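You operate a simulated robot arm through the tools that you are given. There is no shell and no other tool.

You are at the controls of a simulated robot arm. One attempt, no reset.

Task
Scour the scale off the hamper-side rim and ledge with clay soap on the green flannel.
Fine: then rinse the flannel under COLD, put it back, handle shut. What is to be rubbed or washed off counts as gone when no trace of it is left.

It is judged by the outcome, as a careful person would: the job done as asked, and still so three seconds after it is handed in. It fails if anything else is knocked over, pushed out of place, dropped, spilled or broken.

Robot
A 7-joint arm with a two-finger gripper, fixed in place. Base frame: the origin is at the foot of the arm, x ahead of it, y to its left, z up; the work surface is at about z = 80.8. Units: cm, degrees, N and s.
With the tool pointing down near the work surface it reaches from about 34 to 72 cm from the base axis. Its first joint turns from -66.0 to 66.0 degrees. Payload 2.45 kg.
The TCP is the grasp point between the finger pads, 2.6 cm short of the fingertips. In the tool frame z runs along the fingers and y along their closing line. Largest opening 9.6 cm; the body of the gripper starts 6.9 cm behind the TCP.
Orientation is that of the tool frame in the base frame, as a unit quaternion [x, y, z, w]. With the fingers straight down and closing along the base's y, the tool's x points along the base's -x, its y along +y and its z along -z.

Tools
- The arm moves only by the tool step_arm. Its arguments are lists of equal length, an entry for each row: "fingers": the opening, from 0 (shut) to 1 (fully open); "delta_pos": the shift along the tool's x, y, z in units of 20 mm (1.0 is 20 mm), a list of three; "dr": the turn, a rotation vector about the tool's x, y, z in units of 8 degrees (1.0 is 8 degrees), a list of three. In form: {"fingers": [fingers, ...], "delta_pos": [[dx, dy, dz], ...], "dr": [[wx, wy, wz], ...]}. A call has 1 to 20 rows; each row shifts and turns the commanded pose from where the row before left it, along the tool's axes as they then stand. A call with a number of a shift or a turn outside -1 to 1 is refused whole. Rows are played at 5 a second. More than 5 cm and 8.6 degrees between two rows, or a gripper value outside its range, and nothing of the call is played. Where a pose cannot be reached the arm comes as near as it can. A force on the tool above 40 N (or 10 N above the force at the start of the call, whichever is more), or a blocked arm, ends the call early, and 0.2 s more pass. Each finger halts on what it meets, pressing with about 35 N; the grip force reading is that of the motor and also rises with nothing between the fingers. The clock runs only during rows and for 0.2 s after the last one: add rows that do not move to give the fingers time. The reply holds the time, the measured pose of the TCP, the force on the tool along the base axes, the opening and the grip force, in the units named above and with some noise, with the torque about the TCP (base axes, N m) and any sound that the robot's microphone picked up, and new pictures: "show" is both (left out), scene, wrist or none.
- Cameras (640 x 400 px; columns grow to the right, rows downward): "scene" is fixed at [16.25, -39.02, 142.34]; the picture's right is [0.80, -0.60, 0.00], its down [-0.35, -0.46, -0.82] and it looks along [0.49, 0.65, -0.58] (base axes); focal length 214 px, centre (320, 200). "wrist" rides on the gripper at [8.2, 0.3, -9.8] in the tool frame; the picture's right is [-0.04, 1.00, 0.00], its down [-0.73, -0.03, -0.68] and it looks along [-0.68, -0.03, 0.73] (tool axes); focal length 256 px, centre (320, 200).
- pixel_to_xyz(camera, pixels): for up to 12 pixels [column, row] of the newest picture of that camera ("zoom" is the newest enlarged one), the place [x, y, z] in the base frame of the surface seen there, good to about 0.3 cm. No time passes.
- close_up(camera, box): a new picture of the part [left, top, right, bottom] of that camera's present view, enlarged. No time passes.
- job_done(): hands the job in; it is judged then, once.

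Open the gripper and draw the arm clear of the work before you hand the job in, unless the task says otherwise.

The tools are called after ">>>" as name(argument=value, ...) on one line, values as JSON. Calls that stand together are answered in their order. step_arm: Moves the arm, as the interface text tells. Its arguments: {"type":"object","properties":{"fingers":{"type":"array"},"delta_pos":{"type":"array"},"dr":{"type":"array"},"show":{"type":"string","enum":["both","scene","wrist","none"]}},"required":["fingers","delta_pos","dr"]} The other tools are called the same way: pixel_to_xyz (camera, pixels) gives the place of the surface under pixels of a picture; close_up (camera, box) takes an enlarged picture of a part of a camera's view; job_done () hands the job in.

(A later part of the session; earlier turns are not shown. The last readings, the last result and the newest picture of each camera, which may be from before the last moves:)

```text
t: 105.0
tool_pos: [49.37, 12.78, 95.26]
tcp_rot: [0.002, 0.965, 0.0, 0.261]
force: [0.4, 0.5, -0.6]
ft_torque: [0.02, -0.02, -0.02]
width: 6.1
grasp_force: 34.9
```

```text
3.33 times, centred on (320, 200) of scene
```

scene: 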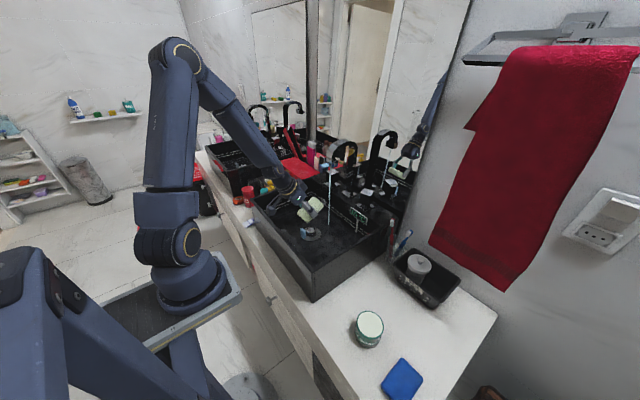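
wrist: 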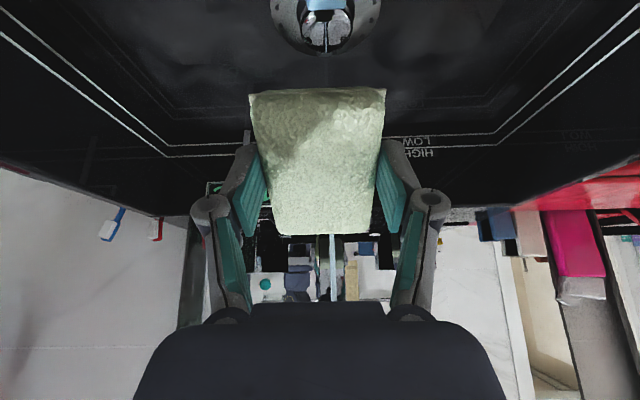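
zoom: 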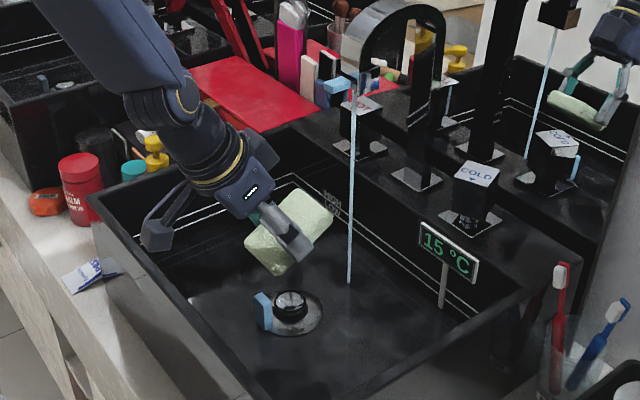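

The hand leans back well clear of the spout and the stream is straight ahead (col 333). I'll advance the pad's front half under the stream.

>>> step_arm(fingers=[0.5, 0.5, 0.5, 0.5, 0.5, 0.5, 0.5], delta_pos=[[-0.597, 0.01, 0.726], [-0.597, 0.01, 0.726], [-0.597, 0.01, 0.726], [-0.597, 0.01, 0.726], [-0.597, 0.01, 0.726], [0, 0, 0], [0, 0, 0]], dr=[[0, 0, 0], [0, 0, 0], [0, 0, 0], [0, 0, 0], [0, 0, 0], [0, 0, 0], [0, 0, 0]], show="both")

>>> close_up(camera="scene", box=[270, 150, 370, 250])

```text
t: 106.6
tool_pos: [58.14, 12.83, 91.93]
tcp_rot: [0.001, 0.966, 0.0, 0.26]
force: [-0.5, 0.1, -0.7]
ft_torque: [0.02, -0.03, 0.0]
width: 6.1
grasp_force: 34.8
```

scene: 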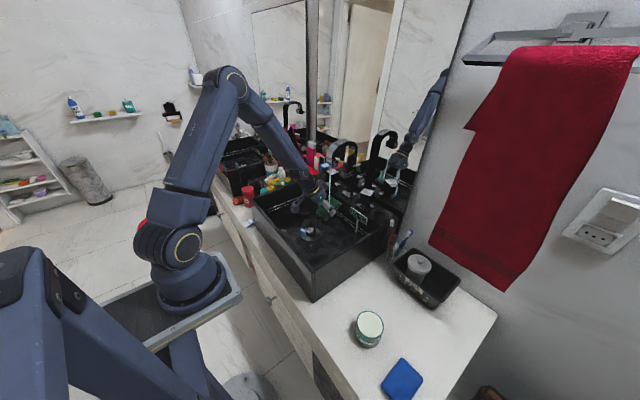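
wrist: 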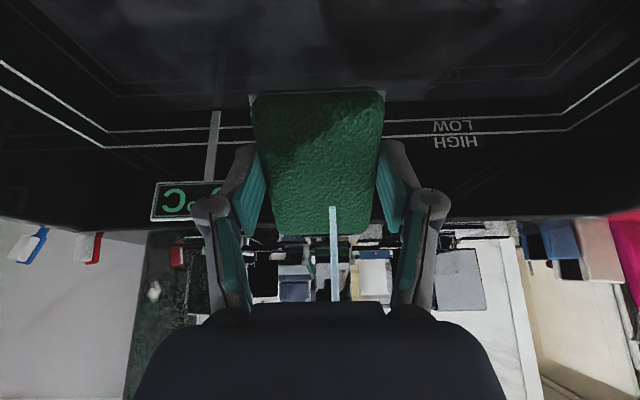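

```text
4.00 times, centred on (320, 200) of scene
```

zoom: 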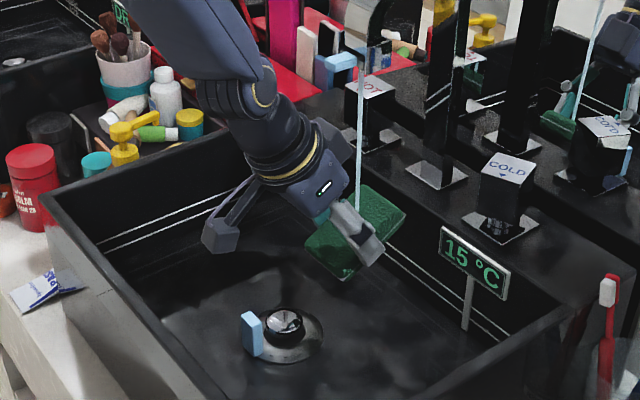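

The flannel is already turning green under the stream. I'll hold it there a few seconds and shift it slightly side to side to rinse it fully.

>>> step_arm(fingers=[0.5, 0.5, 0.5, 0.5, 0.5, 0.5, 0.5, 0.5, 0.5, 0.5, 0.5, 0.5, 0.5, 0.5, 0.5, 0.5, 0.5, 0.5, 0.5, 0.5], delta_pos=[[0, 0, 0], [0, 0, 0], [0, 0, 0], [0, 0.3, 0], [0, 0.3, 0], [0, 0, 0], [0, 0, 0], [0, -0.3, 0], [0, -0.3, 0], [0, -0.3, 0], [0, -0.3, 0], [0, 0, 0], [0, 0, 0], [0, 0.3, 0], [0, 0.3, 0], [0, 0, 0], [0, 0, 0], [0, 0, 0], [0, 0, 0], [0, 0, 0]], dr=[[0, 0, 0], [0, 0, 0], [0, 0, 0], [0, 0, 0], [0, 0, 0], [0, 0, 0], [0, 0, 0], [0, 0, 0], [0, 0, 0], [0, 0, 0], [0, 0, 0], [0, 0, 0], [0, 0, 0], [0, 0, 0], [0, 0, 0], [0, 0, 0], [0, 0, 0], [0, 0, 0], [0, 0, 0], [0, 0, 0]], show="both")

>>> close_up(camera="scene", box=[320, 180, 380, 230])

>>> close_up(camera="wrist", box=[230, 70, 410, 250])

```text
t: 110.8
tool_pos: [58.34, 12.93, 91.98]
tcp_rot: [0.002, 0.966, -0.001, 0.26]
force: [0.5, -0.4, -0.2]
ft_torque: [0.0, 0.04, 0.0]
width: 6.06
grasp_force: 35.3
```

scene: 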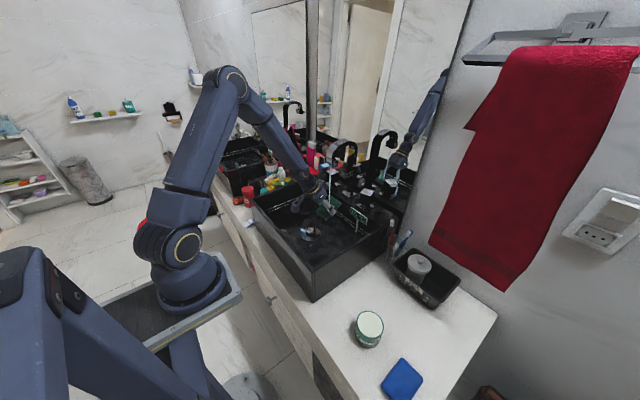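
wrist: 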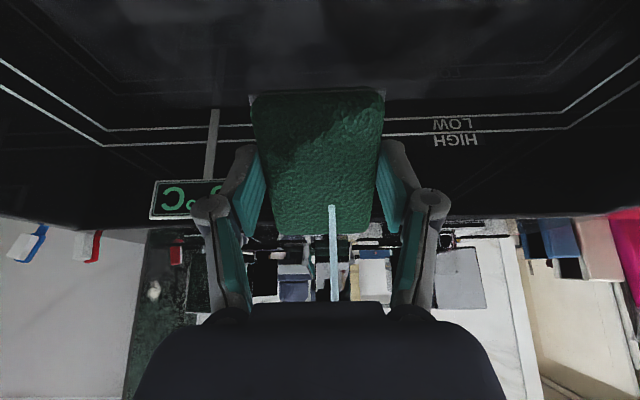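

```text
8.00 times, centred on (350, 205) of scene
```

zoom: 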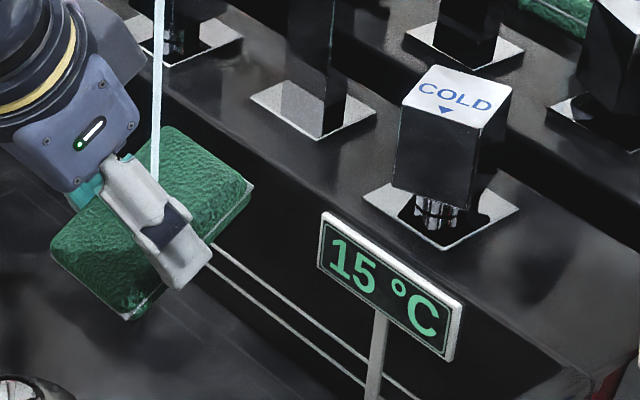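

```text
2.22 times, centred on (320, 160) of wrist
```

zoom: 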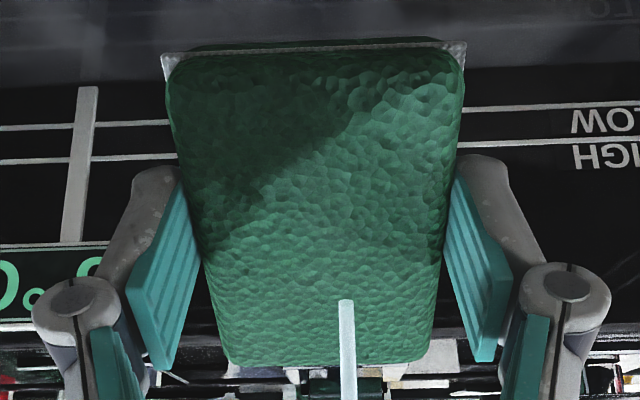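

It looks green all over; to be sure no soap remains I'll rinse 4 s more and compare the colour.

>>> step_arm(fingers=[0.5, 0.5, 0.5, 0.5, 0.5, 0.5, 0.5, 0.5, 0.5, 0.5, 0.5, 0.5, 0.5, 0.5, 0.5, 0.5, 0.5, 0.5, 0.5, 0.5], delta_pos=[[0, 0, 0], [0, 0, 0], [0, 0, 0], [0, 0, 0], [0, 0, 0], [0, 0, 0], [0, 0, 0], [0, 0, 0], [0, 0, 0], [0, 0, 0], [0, 0, 0], [0, 0, 0], [0, 0, 0], [0, 0, 0], [0, 0, 0], [0, 0, 0], [0, 0, 0], [0, 0, 0], [0, 0, 0], [0, 0, 0]], dr=[[0, 0, 0], [0, 0, 0], [0, 0, 0], [0, 0, 0], [0, 0, 0], [0, 0, 0], [0, 0, 0], [0, 0, 0], [0, 0, 0], [0, 0, 0], [0, 0, 0], [0, 0, 0], [0, 0, 0], [0, 0, 0], [0, 0, 0], [0, 0, 0], [0, 0, 0], [0, 0, 0], [0, 0, 0], [0, 0, 0]], show="both")

>>> close_up(camera="scene", box=[320, 180, 380, 230])

>>> close_up(camera="scene", box=[260, 180, 340, 260])

```text
t: 115.0
tool_pos: [58.31, 12.93, 92.04]
tcp_rot: [0.001, 0.966, 0.0, 0.26]
force: [-0.7, -0.2, -0.6]
ft_torque: [-0.01, 0.0, -0.01]
width: 6.07
grasp_force: 34.7
```

scene: 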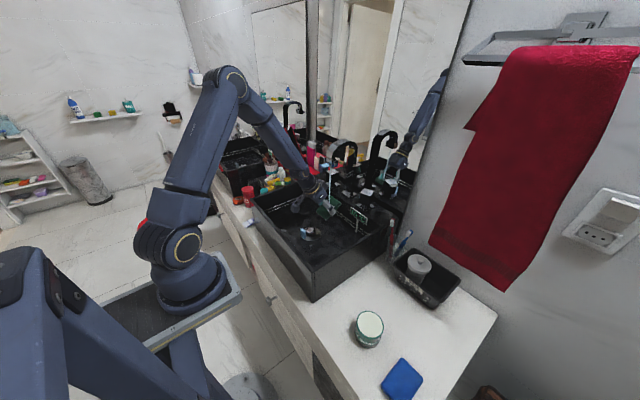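
wrist: 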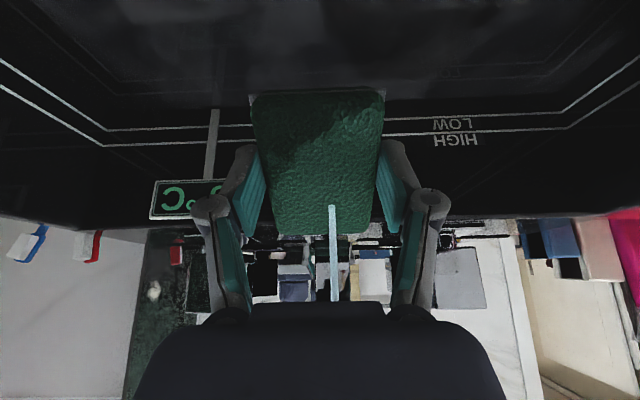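

```text
8.00 times, centred on (350, 205) of scene
```

zoom: 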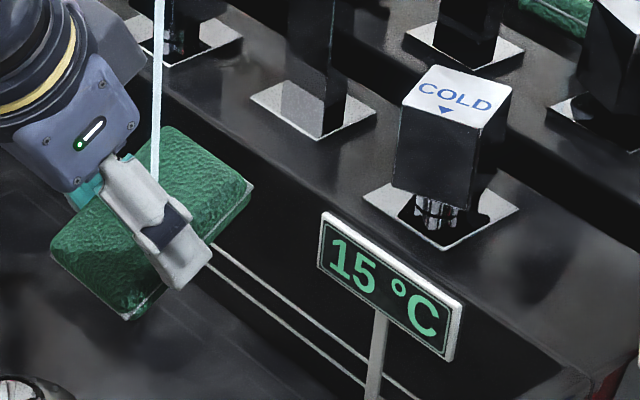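

```text
5.00 times, centred on (300, 220) of scene
```

zoom: 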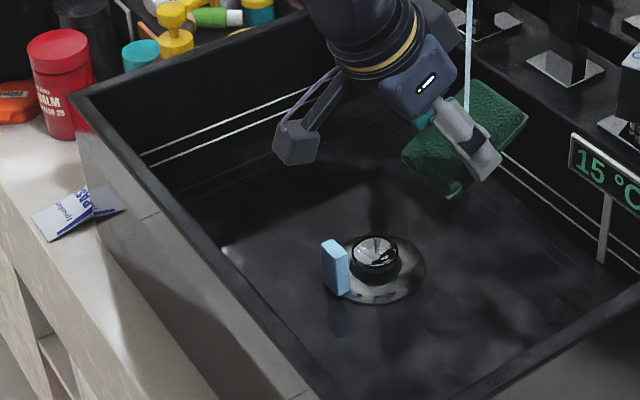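

The colour got slightly deeper green again, so I'll rinse 4 more seconds; the drain area looks a bit wet, which I'll check too.

>>> step_arm(fingers=[0.5, 0.5, 0.5, 0.5, 0.5, 0.5, 0.5, 0.5, 0.5, 0.5, 0.5, 0.5, 0.5, 0.5, 0.5, 0.5, 0.5, 0.5, 0.5, 0.5], delta_pos=[[-0.2, 0, 0.1], [-0.2, 0, 0.1], [-0.2, 0, 0.1], [0, 0, 0], [0, 0, 0], [0, 0, 0], [0, 0, 0], [0, 0, 0], [0, 0, 0], [0, 0, 0], [0, 0, 0], [0, 0, 0], [0, 0, 0], [0, 0, 0], [0, 0, 0], [0, 0, 0], [0, 0, 0], [0, 0, 0], [0, 0, 0], [0, 0, 0]], dr=[[0, 0, 0], [0, 0, 0], [0, 0, 0], [0, 0, 0], [0, 0, 0], [0, 0, 0], [0, 0, 0], [0, 0, 0], [0, 0, 0], [0, 0, 0], [0, 0, 0], [0, 0, 0], [0, 0, 0], [0, 0, 0], [0, 0, 0], [0, 0, 0], [0, 0, 0], [0, 0, 0], [0, 0, 0], [0, 0, 0]], show="both")

>>> close_up(camera="scene", box=[320, 180, 380, 230])

>>> close_up(camera="scene", box=[290, 215, 330, 245])

```text
t: 119.2
tool_pos: [59.53, 12.9, 91.96]
tcp_rot: [0.001, 0.966, -0.001, 0.259]
force: [-0.9, -0.2, -0.4]
ft_torque: [0.02, 0.0, 0.02]
width: 6.07
grasp_force: 35.3
```

scene: 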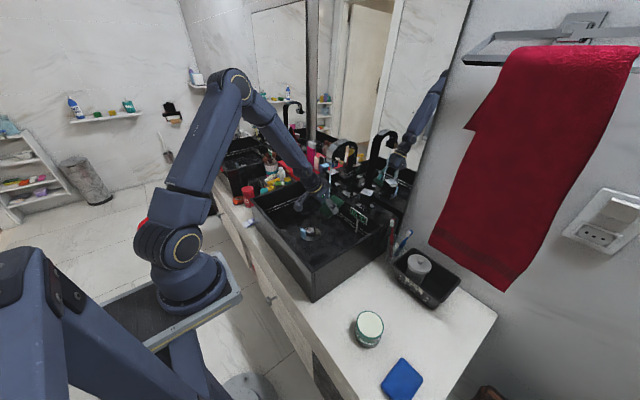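
wrist: 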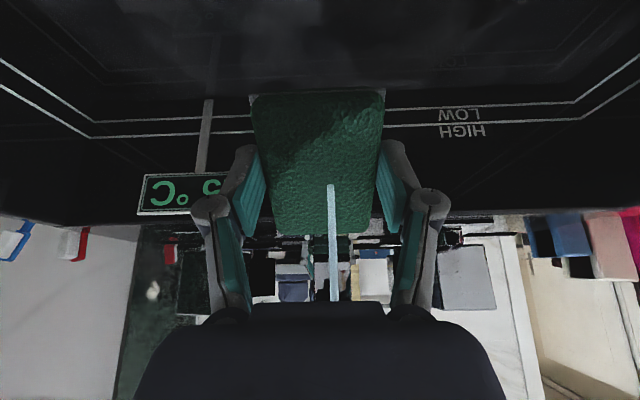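

```text
8.00 times, centred on (350, 205) of scene
```

zoom: 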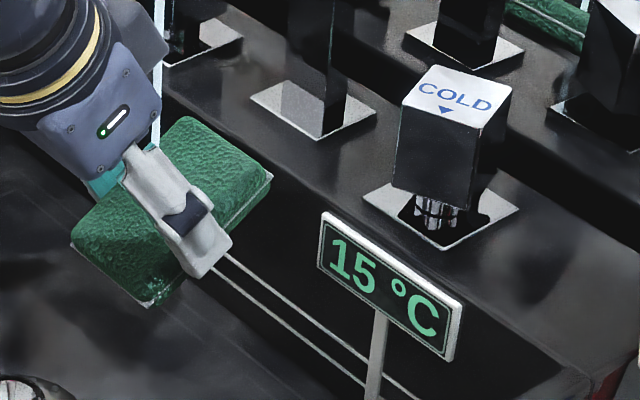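

```text
13.33 times, centred on (310, 230) of scene
```

zoom: 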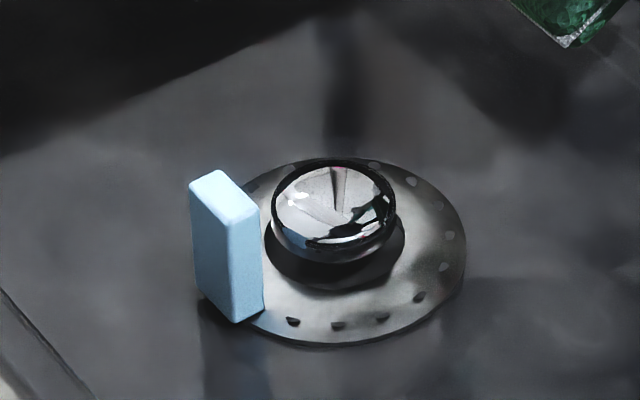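

No standing water and the flannel is plain green. I'll back it out of the stream the way I came and straighten the tool, letting it drip over the basin for a moment.

>>> step_arm(fingers=[0.5, 0.5, 0.5, 0.5, 0.5, 0.5, 0.5, 0.5, 0.5, 0.5, 0.5, 0.5, 0.5, 0.5, 0.5, 0.5, 0.5, 0.5, 0.5, 0.5], delta_pos=[[0.71, 0, -0.79], [0.71, 0, -0.79], [0.71, 0, -0.79], [0.71, 0, -0.79], [0.71, 0, -0.79], [0, 0, 0], [0, 0, 0], [0, 0, 0], [0, 0, 0], [0, 0, 0], [0, 0, 0], [0, 0, 0], [0, 0, 0], [0, 0, 0], [0, 0, 0], [0, 0, 0], [0, 0, 0], [0, 0, 0], [0, 0, 0], [0, 0, 0]], dr=[[0, 0, 0], [0, 0, 0], [0, 0, 0], [0, 0, 0], [0, 0, 0], [0, 0.9375, 0], [0, 0.9375, 0], [0, 0.9375, 0], [0, 0.9375, 0], [0, 0, 0], [0, 0, 0], [0, 0, 0], [0, 0, 0], [0, 0, 0], [0, 0, 0], [0, 0, 0], [0, 0, 0], [0, 0, 0], [0, 0, 0], [0, 0, 0]], show="both")

>>> close_up(camera="scene", box=[260, 170, 340, 260])

```text
t: 123.4
tool_pos: [49.41, 13.12, 95.42]
tcp_rot: [0.002, 1.0, 0.0, 0.001]
force: [-1.1, -0.5, -0.1]
ft_torque: [0.0, -0.01, -0.03]
width: 6.09
grasp_force: 35.4
```

scene: 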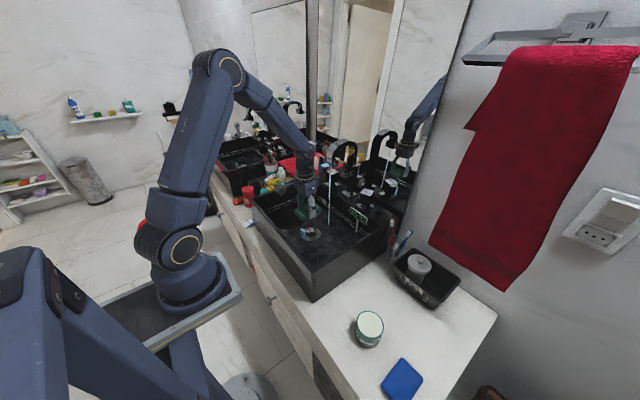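
wrist: 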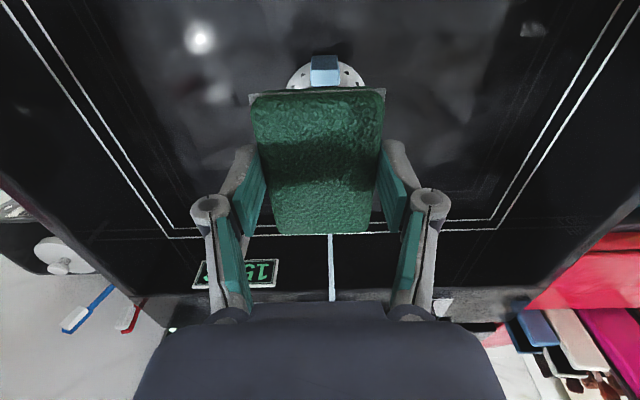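

```text
4.44 times, centred on (300, 215) of scene
```

zoom: 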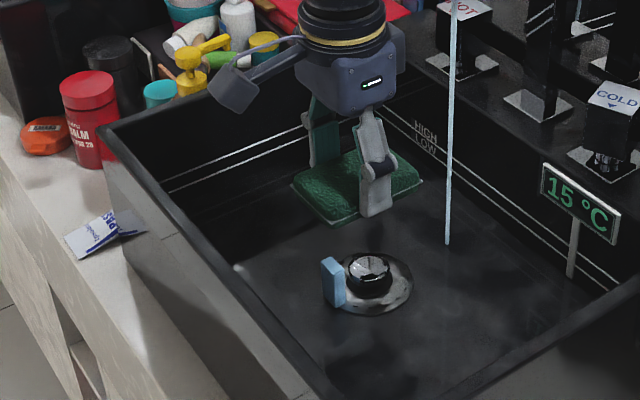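

The flannel is level and green. I'll raise it and carry it back over to its original place at (40.6, −17.05).

>>> step_arm(fingers=[0.5, 0.5, 0.5, 0.5, 0.5, 0.5, 0.5, 0.5, 0.5, 0.5, 0.5, 0.5, 0.5, 0.5, 0.5, 0.5, 0.5, 0.5, 0.5, 0.5], delta_pos=[[0, 0, -1], [0, 0, -1], [0, 0, -1], [0.3, -1, 0], [0.3, -1, 0], [0.3, -1, 0], [0.3, -1, 0], [0.3, -1, 0], [0.3, -1, 0], [0.3, -1, 0], [0.3, -1, 0], [0.3, -1, 0], [0.3, -1, 0], [0.3, -1, 0], [0.3, -1, 0], [0.3, -1, 0], [0.3, -1, 0], [0.3, -1, 0], [0, 0, 0], [0, 0, 0]], dr=[[0, 0, 0], [0, 0, 0], [0, 0, 0], [0, 0, 0], [0, 0, 0], [0, 0, 0], [0, 0, 0], [0, 0, 0], [0, 0, 0], [0, 0, 0], [0, 0, 0], [0, 0, 0], [0, 0, 0], [0, 0, 0], [0, 0, 0], [0, 0, 0], [0, 0, 0], [0, 0, 0], [0, 0, 0.22], [0, 0, 0.22]], show="both")

>>> pixel_to_xyz(camera="wrist", pixels=[[258, 95], [380, 92], [290, 230], [364, 228], [320, 160], [320, 92], [320, 232]])

>>> close_up(camera="scene", box=[310, 240, 410, 340])

>>> close_up(camera="wrist", box=[230, 70, 410, 250])

```text
t: 127.6
tool_pos: [40.29, -16.98, 101.43]
tcp_rot: [0.034, 0.999, 0.0, 0.002]
force: [0.0, 0.6, -0.4]
ft_torque: [0.0, -0.02, 0.0]
width: 6.06
grasp_force: 34.9
```

scene: 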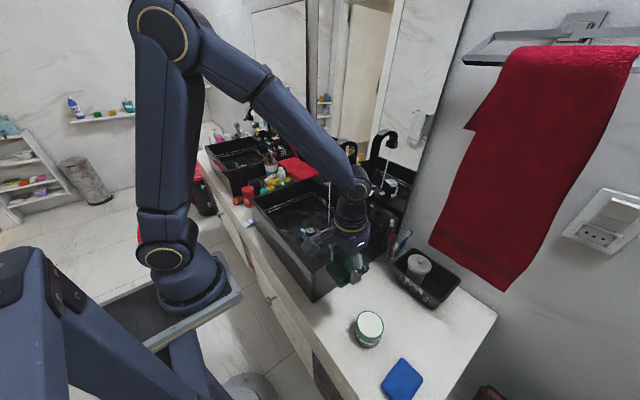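
wrist: 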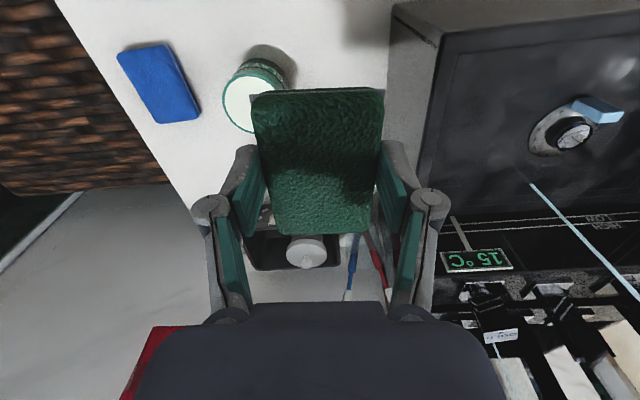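

```text
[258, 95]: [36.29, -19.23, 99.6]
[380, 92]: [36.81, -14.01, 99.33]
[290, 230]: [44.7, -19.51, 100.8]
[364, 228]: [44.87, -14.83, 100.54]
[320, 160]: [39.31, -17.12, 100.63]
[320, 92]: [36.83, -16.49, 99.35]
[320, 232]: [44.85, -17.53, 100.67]
```

```text
4.00 times, centred on (360, 290) of scene
```

zoom: 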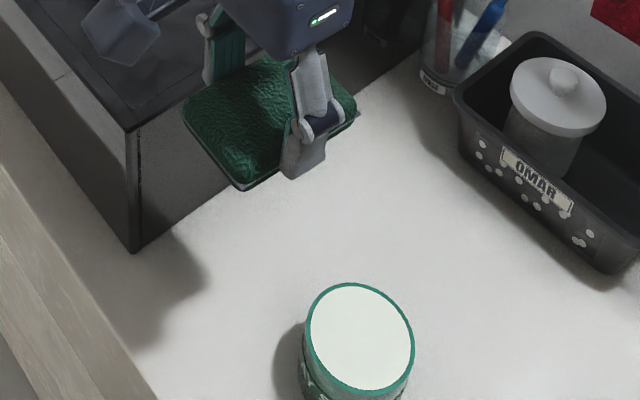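

```text
2.22 times, centred on (320, 160) of wrist
```

zoom: 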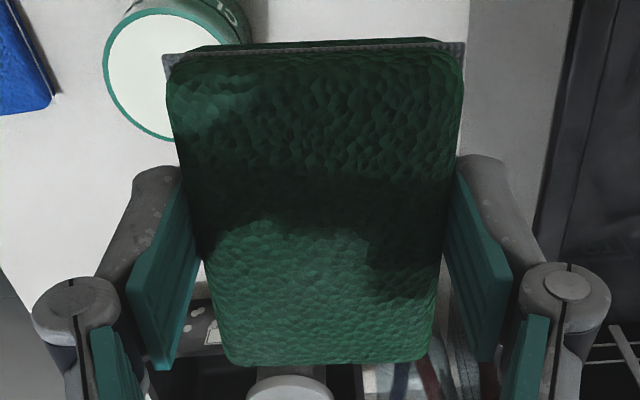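

The flannel is clean dark (wet) green, and aligned at its original spot and angle. I'll lower it to just above the counter.

>>> step_arm(fingers=[0.5, 0.5, 0.5, 0.5, 0.5, 0.5, 0.5, 0.5, 0.5, 0.5, 0.5, 0.5, 0.5, 0.5], delta_pos=[[-0.04, 0, 1], [0, 0, 1], [0, 0, 1], [0, 0, 1], [0, 0, 1], [0, 0, 1], [0, 0, 1], [0, 0, 1], [0, 0, 1], [0, 0, 0.9], [0, 0, 0.6], [0, 0, 0.3], [0, 0, 0.1], [0, 0, 0]], dr=[[0, 0, 0], [0, 0, 0], [0, 0, 0], [0, 0, 0], [0, 0, 0], [0, 0, 0], [0, 0, 0], [0, 0, 0], [0, 0, 0], [0, 0, 0], [0, 0, 0], [0, 0, 0], [0, 0, 0], [0, 0, 0]], show="both")

>>> close_up(camera="scene", box=[310, 270, 400, 350])

```text
t: 130.6
tool_pos: [40.45, -16.82, 79.68]
tcp_rot: [0.033, 0.999, 0.001, 0.002]
force: [0.3, -0.2, -0.2]
ft_torque: [-0.03, 0.01, 0.02]
width: 6.08
grasp_force: 34.4
```

scene: 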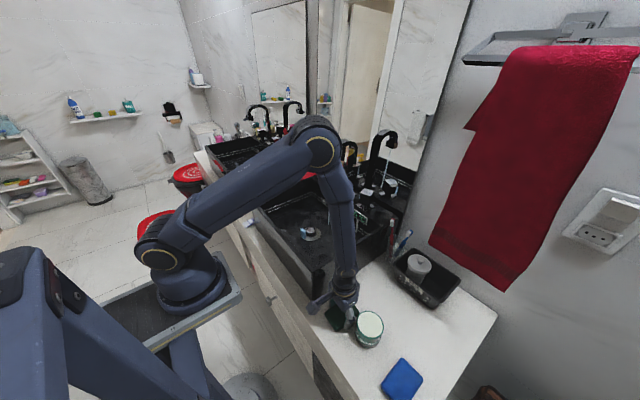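
wrist: 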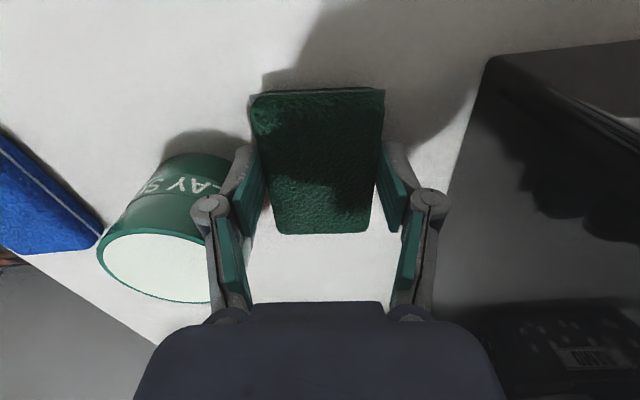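

```text
5.00 times, centred on (355, 310) of scene
```

zoom: 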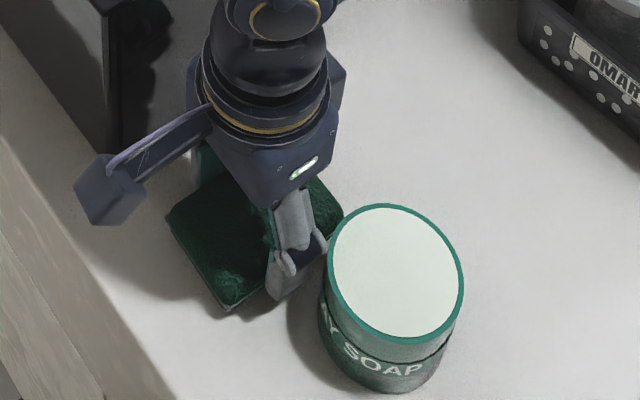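

The pad hovers about 0.4 cm above its original place. I'll lower the last millimetres to touch.

>>> step_arm(fingers=[0.5, 0.5, 0.5, 0.5, 0.5], delta_pos=[[0, -0.04, 0.1], [0, 0, 0.06], [0, 0, 0.04], [0, 0, 0.03], [0, 0, 0]], dr=[[0, 0, 0], [0, 0, 0], [0, 0, 0], [0, 0, 0], [0, 0, 0]], show="none")

```text
t: 131.8
tool_pos: [40.35, -17.13, 79.17]
tcp_rot: [0.034, 0.999, 0.0, 0.002]
force: [-2.1, 0.6, 23.4]
ft_torque: [0.16, 0.21, 0.02]
width: 6.07
grasp_force: 34.6
```

Contact with the counter (23 N). I'll ease slightly and open the fingers just enough (6.9 cm) to stay clear of the tin.

>>> step_arm(fingers=[0.5, 0.66, 0.72, 0.72, 0.72], delta_pos=[[0, 0, -0.04], [0, 0, 0], [0, 0, 0], [0, 0, 0], [0, 0, 0]], dr=[[0, 0, 0], [0, 0, 0], [0, 0, 0], [0, 0, 0], [0, 0, 0]], show="wrist")

```text
t: 133.0
tool_pos: [40.4, -17.04, 79.18]
tcp_rot: [0.033, 0.999, 0.0, 0.001]
force: [0.5, -0.8, 0.1]
ft_torque: [0.04, -0.01, 0.0]
width: 6.9
grasp_force: 0.1
```

wrist: 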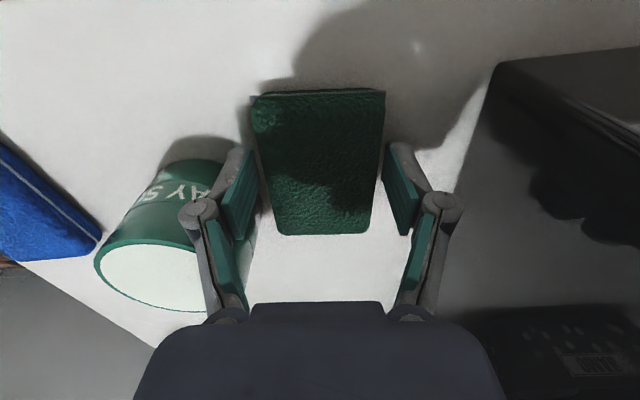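

The flannel is released and lies flat. I'll rise straight up and straighten the tool, then check its place.

>>> step_arm(fingers=[0.72, 0.72, 0.72, 0.72, 0.72, 0.72, 0.72, 0.72, 0.72, 0.72, 0.72, 0.72, 0.72], delta_pos=[[0, 0, -0.3], [0, 0, -0.7], [0, 0, -1], [0, 0, -1], [0, 0, -1], [0, 0, -1], [0, 0, -1], [0, 0, -1], [0, 0, -1], [0, 0, -1], [0, 0, -1], [0, 0, -1], [0, 0, 0]], dr=[[0, 0, 0], [0, 0, 0], [0, 0, 0], [0, 0, 0], [0, 0, 0], [0, 0, 0], [0, 0, 0], [0, 0, 0], [0, 0, 0], [0, 0, -0.22], [0, 0, -0.22], [0, 0, 0], [0, 0, 0]], show="both")

>>> pixel_to_xyz(camera="wrist", pixels=[[296, 27], [346, 27], [298, 103], [342, 103], [320, 65], [320, 25], [320, 105]])

>>> close_up(camera="scene", box=[320, 290, 400, 350])

>>> close_up(camera="wrist", box=[270, 10, 370, 120])

```text
t: 135.8
tool_pos: [40.55, -17.11, 101.27]
tcp_rot: [0.002, 1.0, 0.0, 0.002]
force: [0.8, -0.9, -0.1]
ft_torque: [0.01, 0.03, 0.0]
width: 6.91
grasp_force: 0.0
```

scene: 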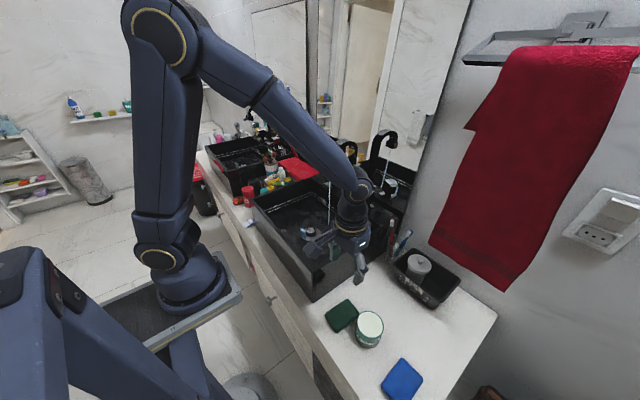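
wrist: 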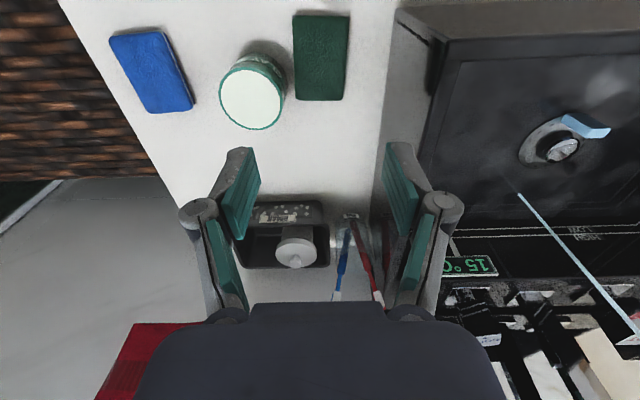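

```text
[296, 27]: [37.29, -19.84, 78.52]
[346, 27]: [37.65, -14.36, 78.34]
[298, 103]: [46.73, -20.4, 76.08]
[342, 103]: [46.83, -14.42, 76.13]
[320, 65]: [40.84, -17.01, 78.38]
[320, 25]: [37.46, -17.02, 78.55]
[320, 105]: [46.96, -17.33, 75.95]
```

```text
6.67 times, centred on (360, 320) of scene
```

zoom: 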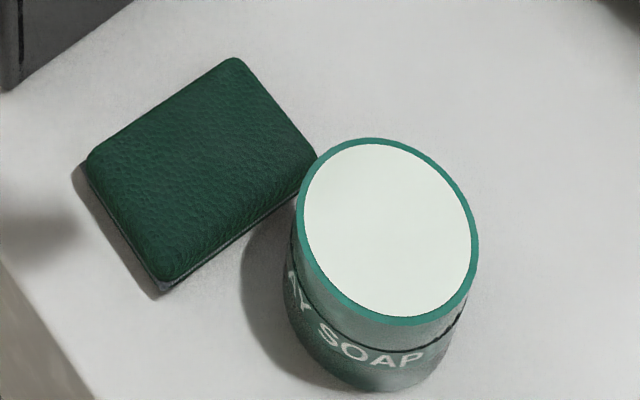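

```text
3.64 times, centred on (320, 65) of wrist
```

zoom: 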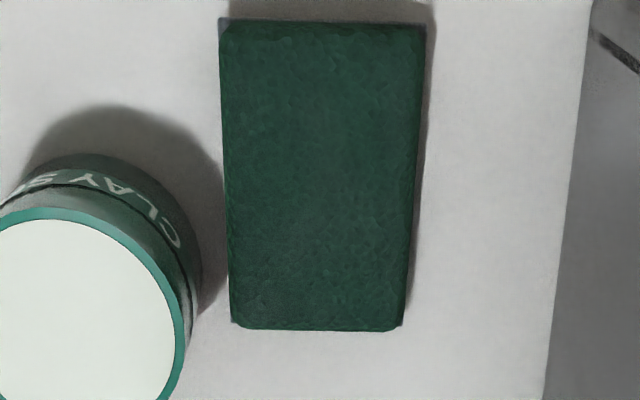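

The flannel is back within ~0.3 cm of its original place, clean and wet; the tin hasn't moved. Now I'll go back above the COLD handle along the earlier path.

>>> step_arm(fingers=[0.7, 0.7, 0.7, 0.7, 0.7, 0.7, 0.7, 0.7, 0.7, 0.7, 0.7, 0.7, 0.7, 0.7, 0.7, 0.7, 0.7, 0.7], delta_pos=[[-0.92, 0.639, -0.4], [-0.92, 0.639, -0.4], [-0.92, 0.639, -0.3], [-0.92, 0.639, -0.3], [-0.92, 0.639, -0.3], [-0.92, 0.639, -0.3], [-0.92, 0.639, -0.3], [-0.92, 0.639, -0.3], [-0.92, 0.639, -0.3], [-0.92, 0.639, -0.3], [-0.92, 0.639, -0.2], [-0.92, 0.639, 0], [-0.92, 0.639, 0], [-0.92, 0.639, 0], [-0.92, 0.639, 0], [-0.92, 0.639, 0], [0, 0, 0], [0, 0, 0]], dr=[[0, 0, 0], [0, 0, 0], [0, 0, 0], [0, 0, 0], [0, 0, 0], [0, 0, 0], [0, 0, 0], [0, 0, 0], [0, 0, 0], [0, 0, 0], [0, 0, 0], [0, 0, 0], [0, 0, 0], [0, 0, 0], [0, 0, 0], [0, 0, 0], [0, 0, 0], [0, 0, 0]], show="both")

>>> close_up(camera="wrist", box=[180, 20, 400, 160])

```text
t: 139.6
tool_pos: [69.87, 3.3, 108.09]
tcp_rot: [0.002, 1.0, 0.0, 0.0]
force: [0.0, -0.2, 0.5]
ft_torque: [0.0, -0.01, 0.02]
width: 6.73
grasp_force: 0.0
```

scene: 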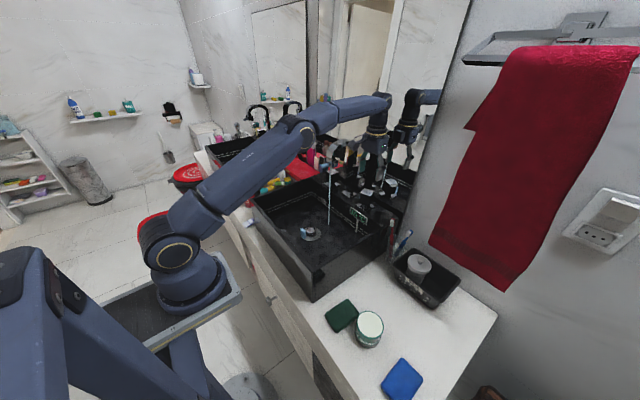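
wrist: 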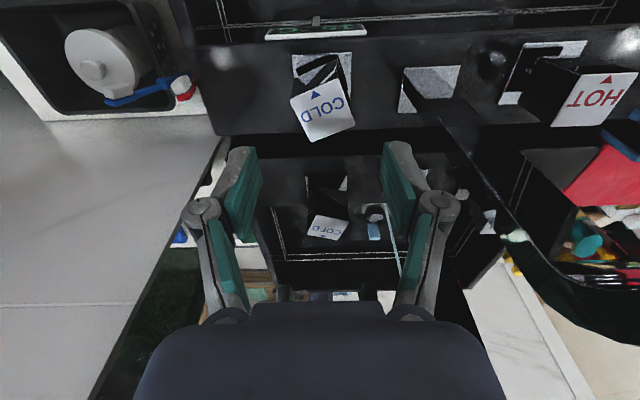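

```text
2.86 times, centred on (290, 90) of wrist
```

zoom: 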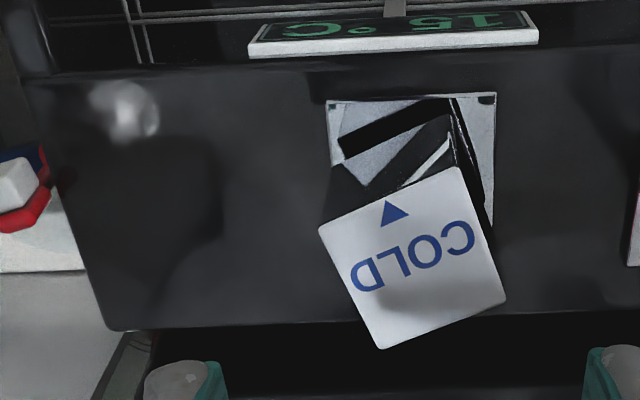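

The handle is about 23° open. There's a soft whitish blob on the ledge at zoom (125,110); I'll zoom in to see whether it is a light reflection or a trace.

>>> close_up(camera="wrist", box=[190, 35, 270, 105])

>>> pixel_to_xyz(camera="wrist", pixels=[[222, 58], [218, 52], [490, 58], [240, 75]])

>>> close_up(camera="scene", box=[370, 200, 400, 230])

>>> close_up(camera="wrist", box=[460, 30, 540, 100])

```text
5.71 times, centred on (230, 70) of wrist
```

zoom: 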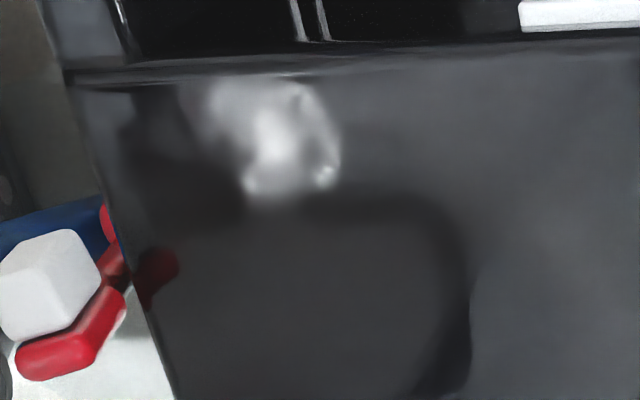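

```text
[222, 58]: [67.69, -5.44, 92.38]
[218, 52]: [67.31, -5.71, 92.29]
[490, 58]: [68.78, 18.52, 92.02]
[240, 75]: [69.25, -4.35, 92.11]
```

```text
13.33 times, centred on (385, 215) of scene
```

zoom: 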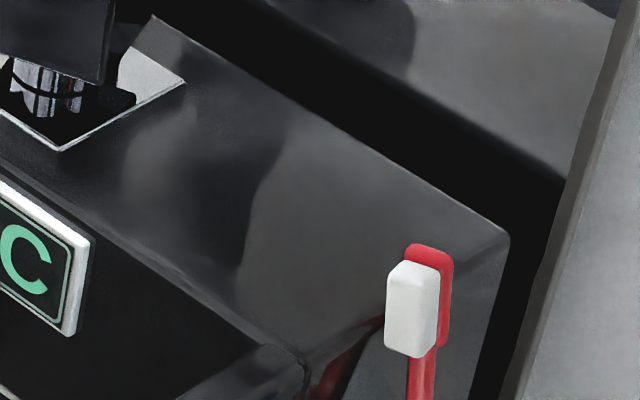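

```text
5.71 times, centred on (500, 65) of wrist
```

zoom: 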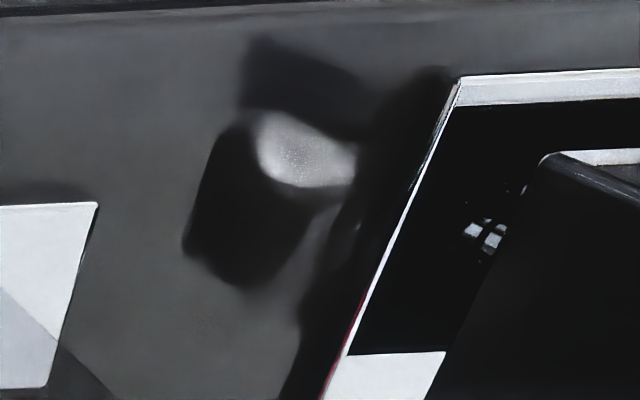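

That blob is a blurred lamp reflection (the scene view shows nothing there, and a similar one lies by HOT). I'll align the tool with the handle (22° CCW) and descend around it.

>>> step_arm(fingers=[0.7, 0.7, 0.7, 0.7, 0.7, 0.7, 0.7, 0.7, 0.7, 0.7, 0.7], delta_pos=[[-0.08, 0.05, 0], [0, 0, 0], [0, 0, 0], [0, 0, 0], [0, 0, 1], [0, 0, 1], [0, 0, 1], [0, 0, 1], [0, 0, 0.5], [0, 0, 0.3], [0, 0, 0]], dr=[[0, 0, -0.6875], [0, 0, -0.6875], [0, 0, -0.6875], [0, 0, -0.6875], [0, 0, 0], [0, 0, 0], [0, 0, 0], [0, 0, 0], [0, 0, 0], [0, 0, 0], [0, 0, 0]], show="both")

>>> close_up(camera="wrist", box=[220, 100, 420, 260])

```text
t: 142.0
tool_pos: [70.15, 3.43, 98.46]
tcp_rot: [-0.189, 0.982, 0.0, 0.001]
force: [0.2, 0.4, 0.5]
ft_torque: [0.01, -0.02, -0.03]
width: 6.69
grasp_force: 0.0
```

scene: 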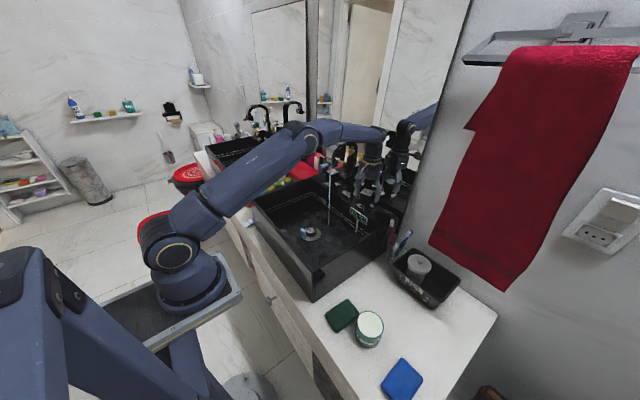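
wrist: 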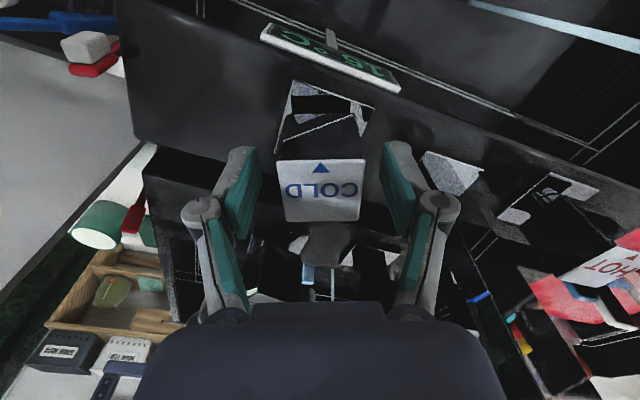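

```text
2.50 times, centred on (320, 180) of wrist
```

zoom: 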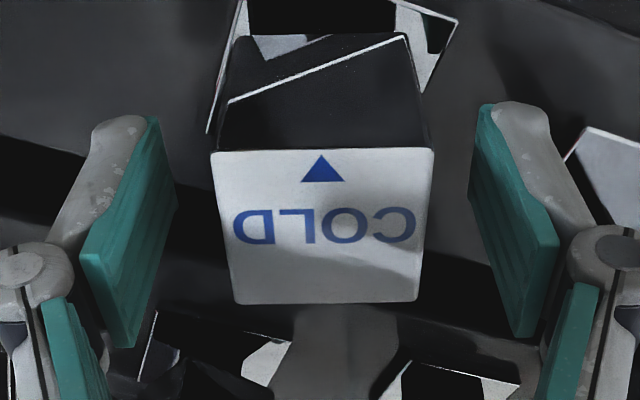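

The fingers straddle the block squarely and the ledge shows no white trace from this angle. I'll close on the block.

>>> step_arm(fingers=[0.5, 0.4, 0.36, 0.36, 0.36], delta_pos=[[0, 0, 0], [0, 0, 0], [0, 0, 0], [0, 0, 0], [0, 0, 0]], dr=[[0, 0, 0], [0, 0, 0], [0, 0, 0], [0, 0, 0], [0, 0, 0]], show="none")

```text
t: 143.2
tool_pos: [70.13, 3.47, 98.42]
tcp_rot: [-0.189, 0.982, 0.0, 0.001]
force: [-3.0, 4.6, 1.4]
ft_torque: [0.14, 0.35, 0.0]
width: 3.98
grasp_force: 44.9
```

Gripped (3.98 cm). Now I'll turn clockwise in small steps toward shut (18° first) and read the torque.

>>> step_arm(fingers=[0.36, 0.36, 0.36, 0.36, 0.36, 0.36], delta_pos=[[0, 0, 0], [0, 0, 0], [0, 0, 0], [0, 0, 0], [0, 0, 0], [0, 0, 0]], dr=[[0, 0, 0.5], [0, 0, 0.5], [0, 0, 0.5], [0, 0, 0.5], [0, 0, 0.25], [0, 0, 0]], show="scene")

>>> close_up(camera="scene", box=[310, 150, 410, 240])

```text
t: 144.6
tool_pos: [70.07, 3.45, 98.47]
tcp_rot: [-0.033, 0.999, 0.001, 0.001]
force: [3.1, 11.6, -5.8]
ft_torque: [-0.09, -0.01, -0.02]
width: 3.98
grasp_force: 45.5
```

scene: 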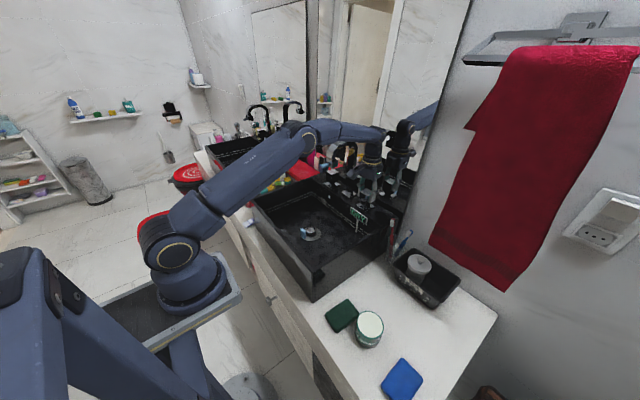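

```text
4.44 times, centred on (360, 195) of scene
```

zoom: 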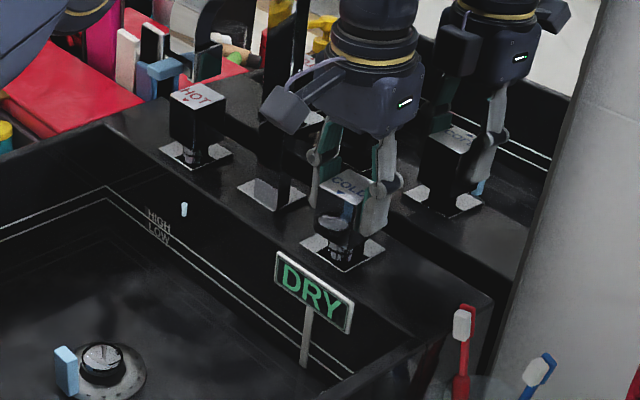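

The stream has stopped (just a last drop at (185,210)) and the display reads DRY, with about 3.8° left. I'll turn the rest to the original shut position.

>>> step_arm(fingers=[0.36, 0.36, 0.36, 0.36, 0.36], delta_pos=[[0, 0, 0], [0, 0, 0], [0, 0, 0], [0, 0, 0], [0, 0, 0]], dr=[[0, 0, 0.25], [0, 0, 0.2], [0, 0, 0.03], [0, 0, 0], [0, 0, 0]], show="both")

>>> close_up(camera="scene", box=[310, 150, 410, 240])

```text
t: 145.8
tool_pos: [70.09, 3.42, 98.42]
tcp_rot: [0.0, 1.0, 0.001, -0.001]
force: [-6.2, 15.0, -1.0]
ft_torque: [0.47, 0.68, 0.03]
width: 3.97
grasp_force: 44.8
```

scene: 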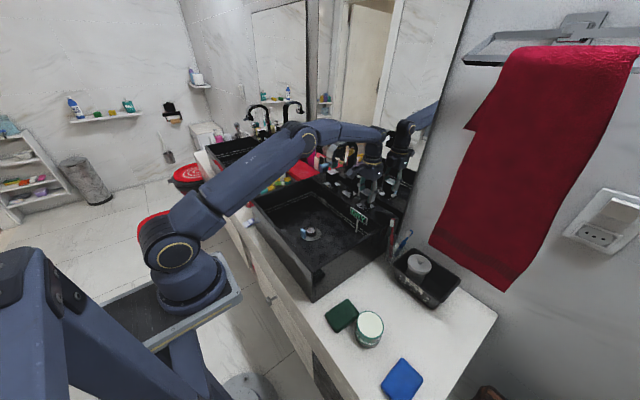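
wrist: 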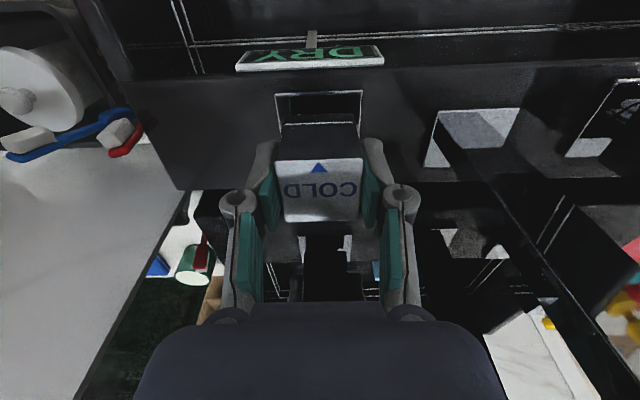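

```text
4.44 times, centred on (360, 195) of scene
```

zoom: 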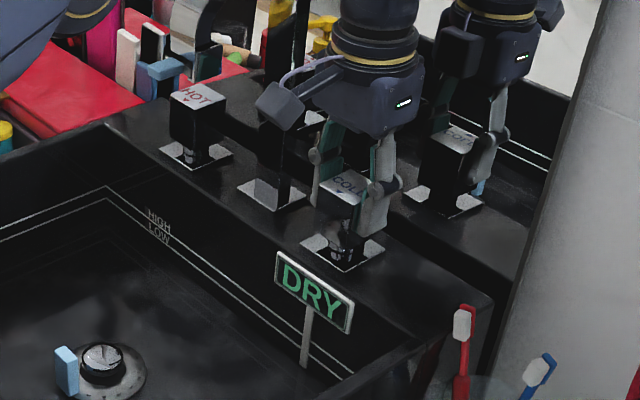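

Shut: no stream, display DRY, block square with its base as at the start. I'll open the fingers and rise clear.

>>> step_arm(fingers=[0.43, 0.5, 0.6, 0.7, 0.7, 0.7, 0.7, 0.7, 0.7, 0.7, 0.7], delta_pos=[[0, 0, 0], [0, 0, 0], [0, 0, 0], [0, 0, 0], [0, 0, -0.6], [0, 0, -1], [0, 0, -1], [0, 0, -1], [0, 0, -1], [0, 0, -0.5], [0, 0, 0]], dr=[[0, 0, 0], [0, 0, 0], [0, 0, 0], [0, 0, 0], [0, 0, 0], [0, 0, 0], [0, 0, 0], [0, 0, 0], [0, 0, 0], [0, 0, 0], [0, 0, 0]], show="both")

>>> close_up(camera="wrist", box=[180, 20, 400, 160])

>>> close_up(camera="scene", box=[310, 150, 410, 240])

```text
t: 148.2
tool_pos: [70.0, 3.35, 108.63]
tcp_rot: [0.001, 1.0, 0.0, 0.0]
force: [0.2, 1.2, -0.5]
ft_torque: [-0.05, -0.03, 0.01]
width: 6.69
grasp_force: 0.1
```

scene: 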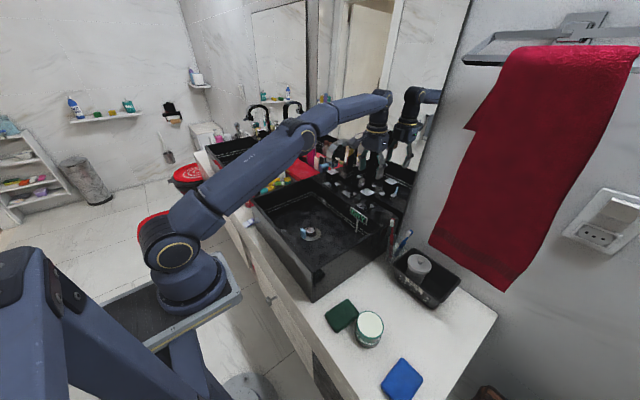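
wrist: 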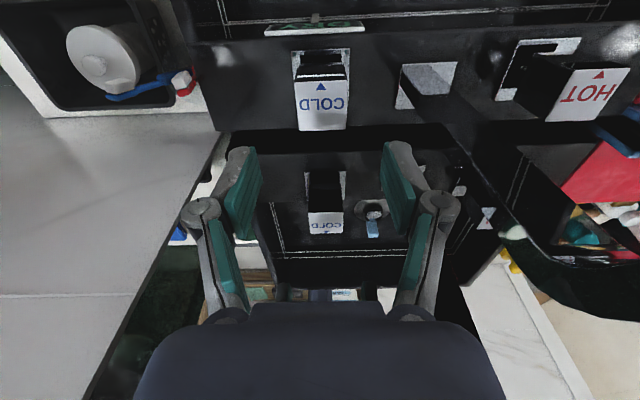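

```text
2.86 times, centred on (290, 90) of wrist
```

zoom: 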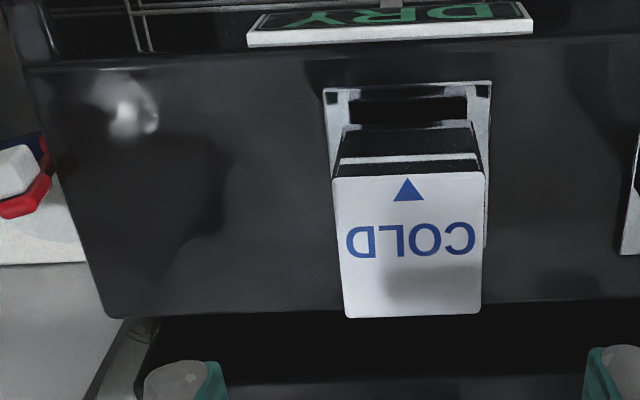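

```text
4.44 times, centred on (360, 195) of scene
```

zoom: 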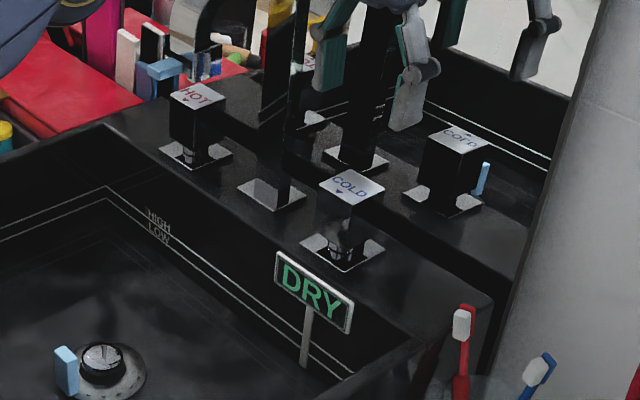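

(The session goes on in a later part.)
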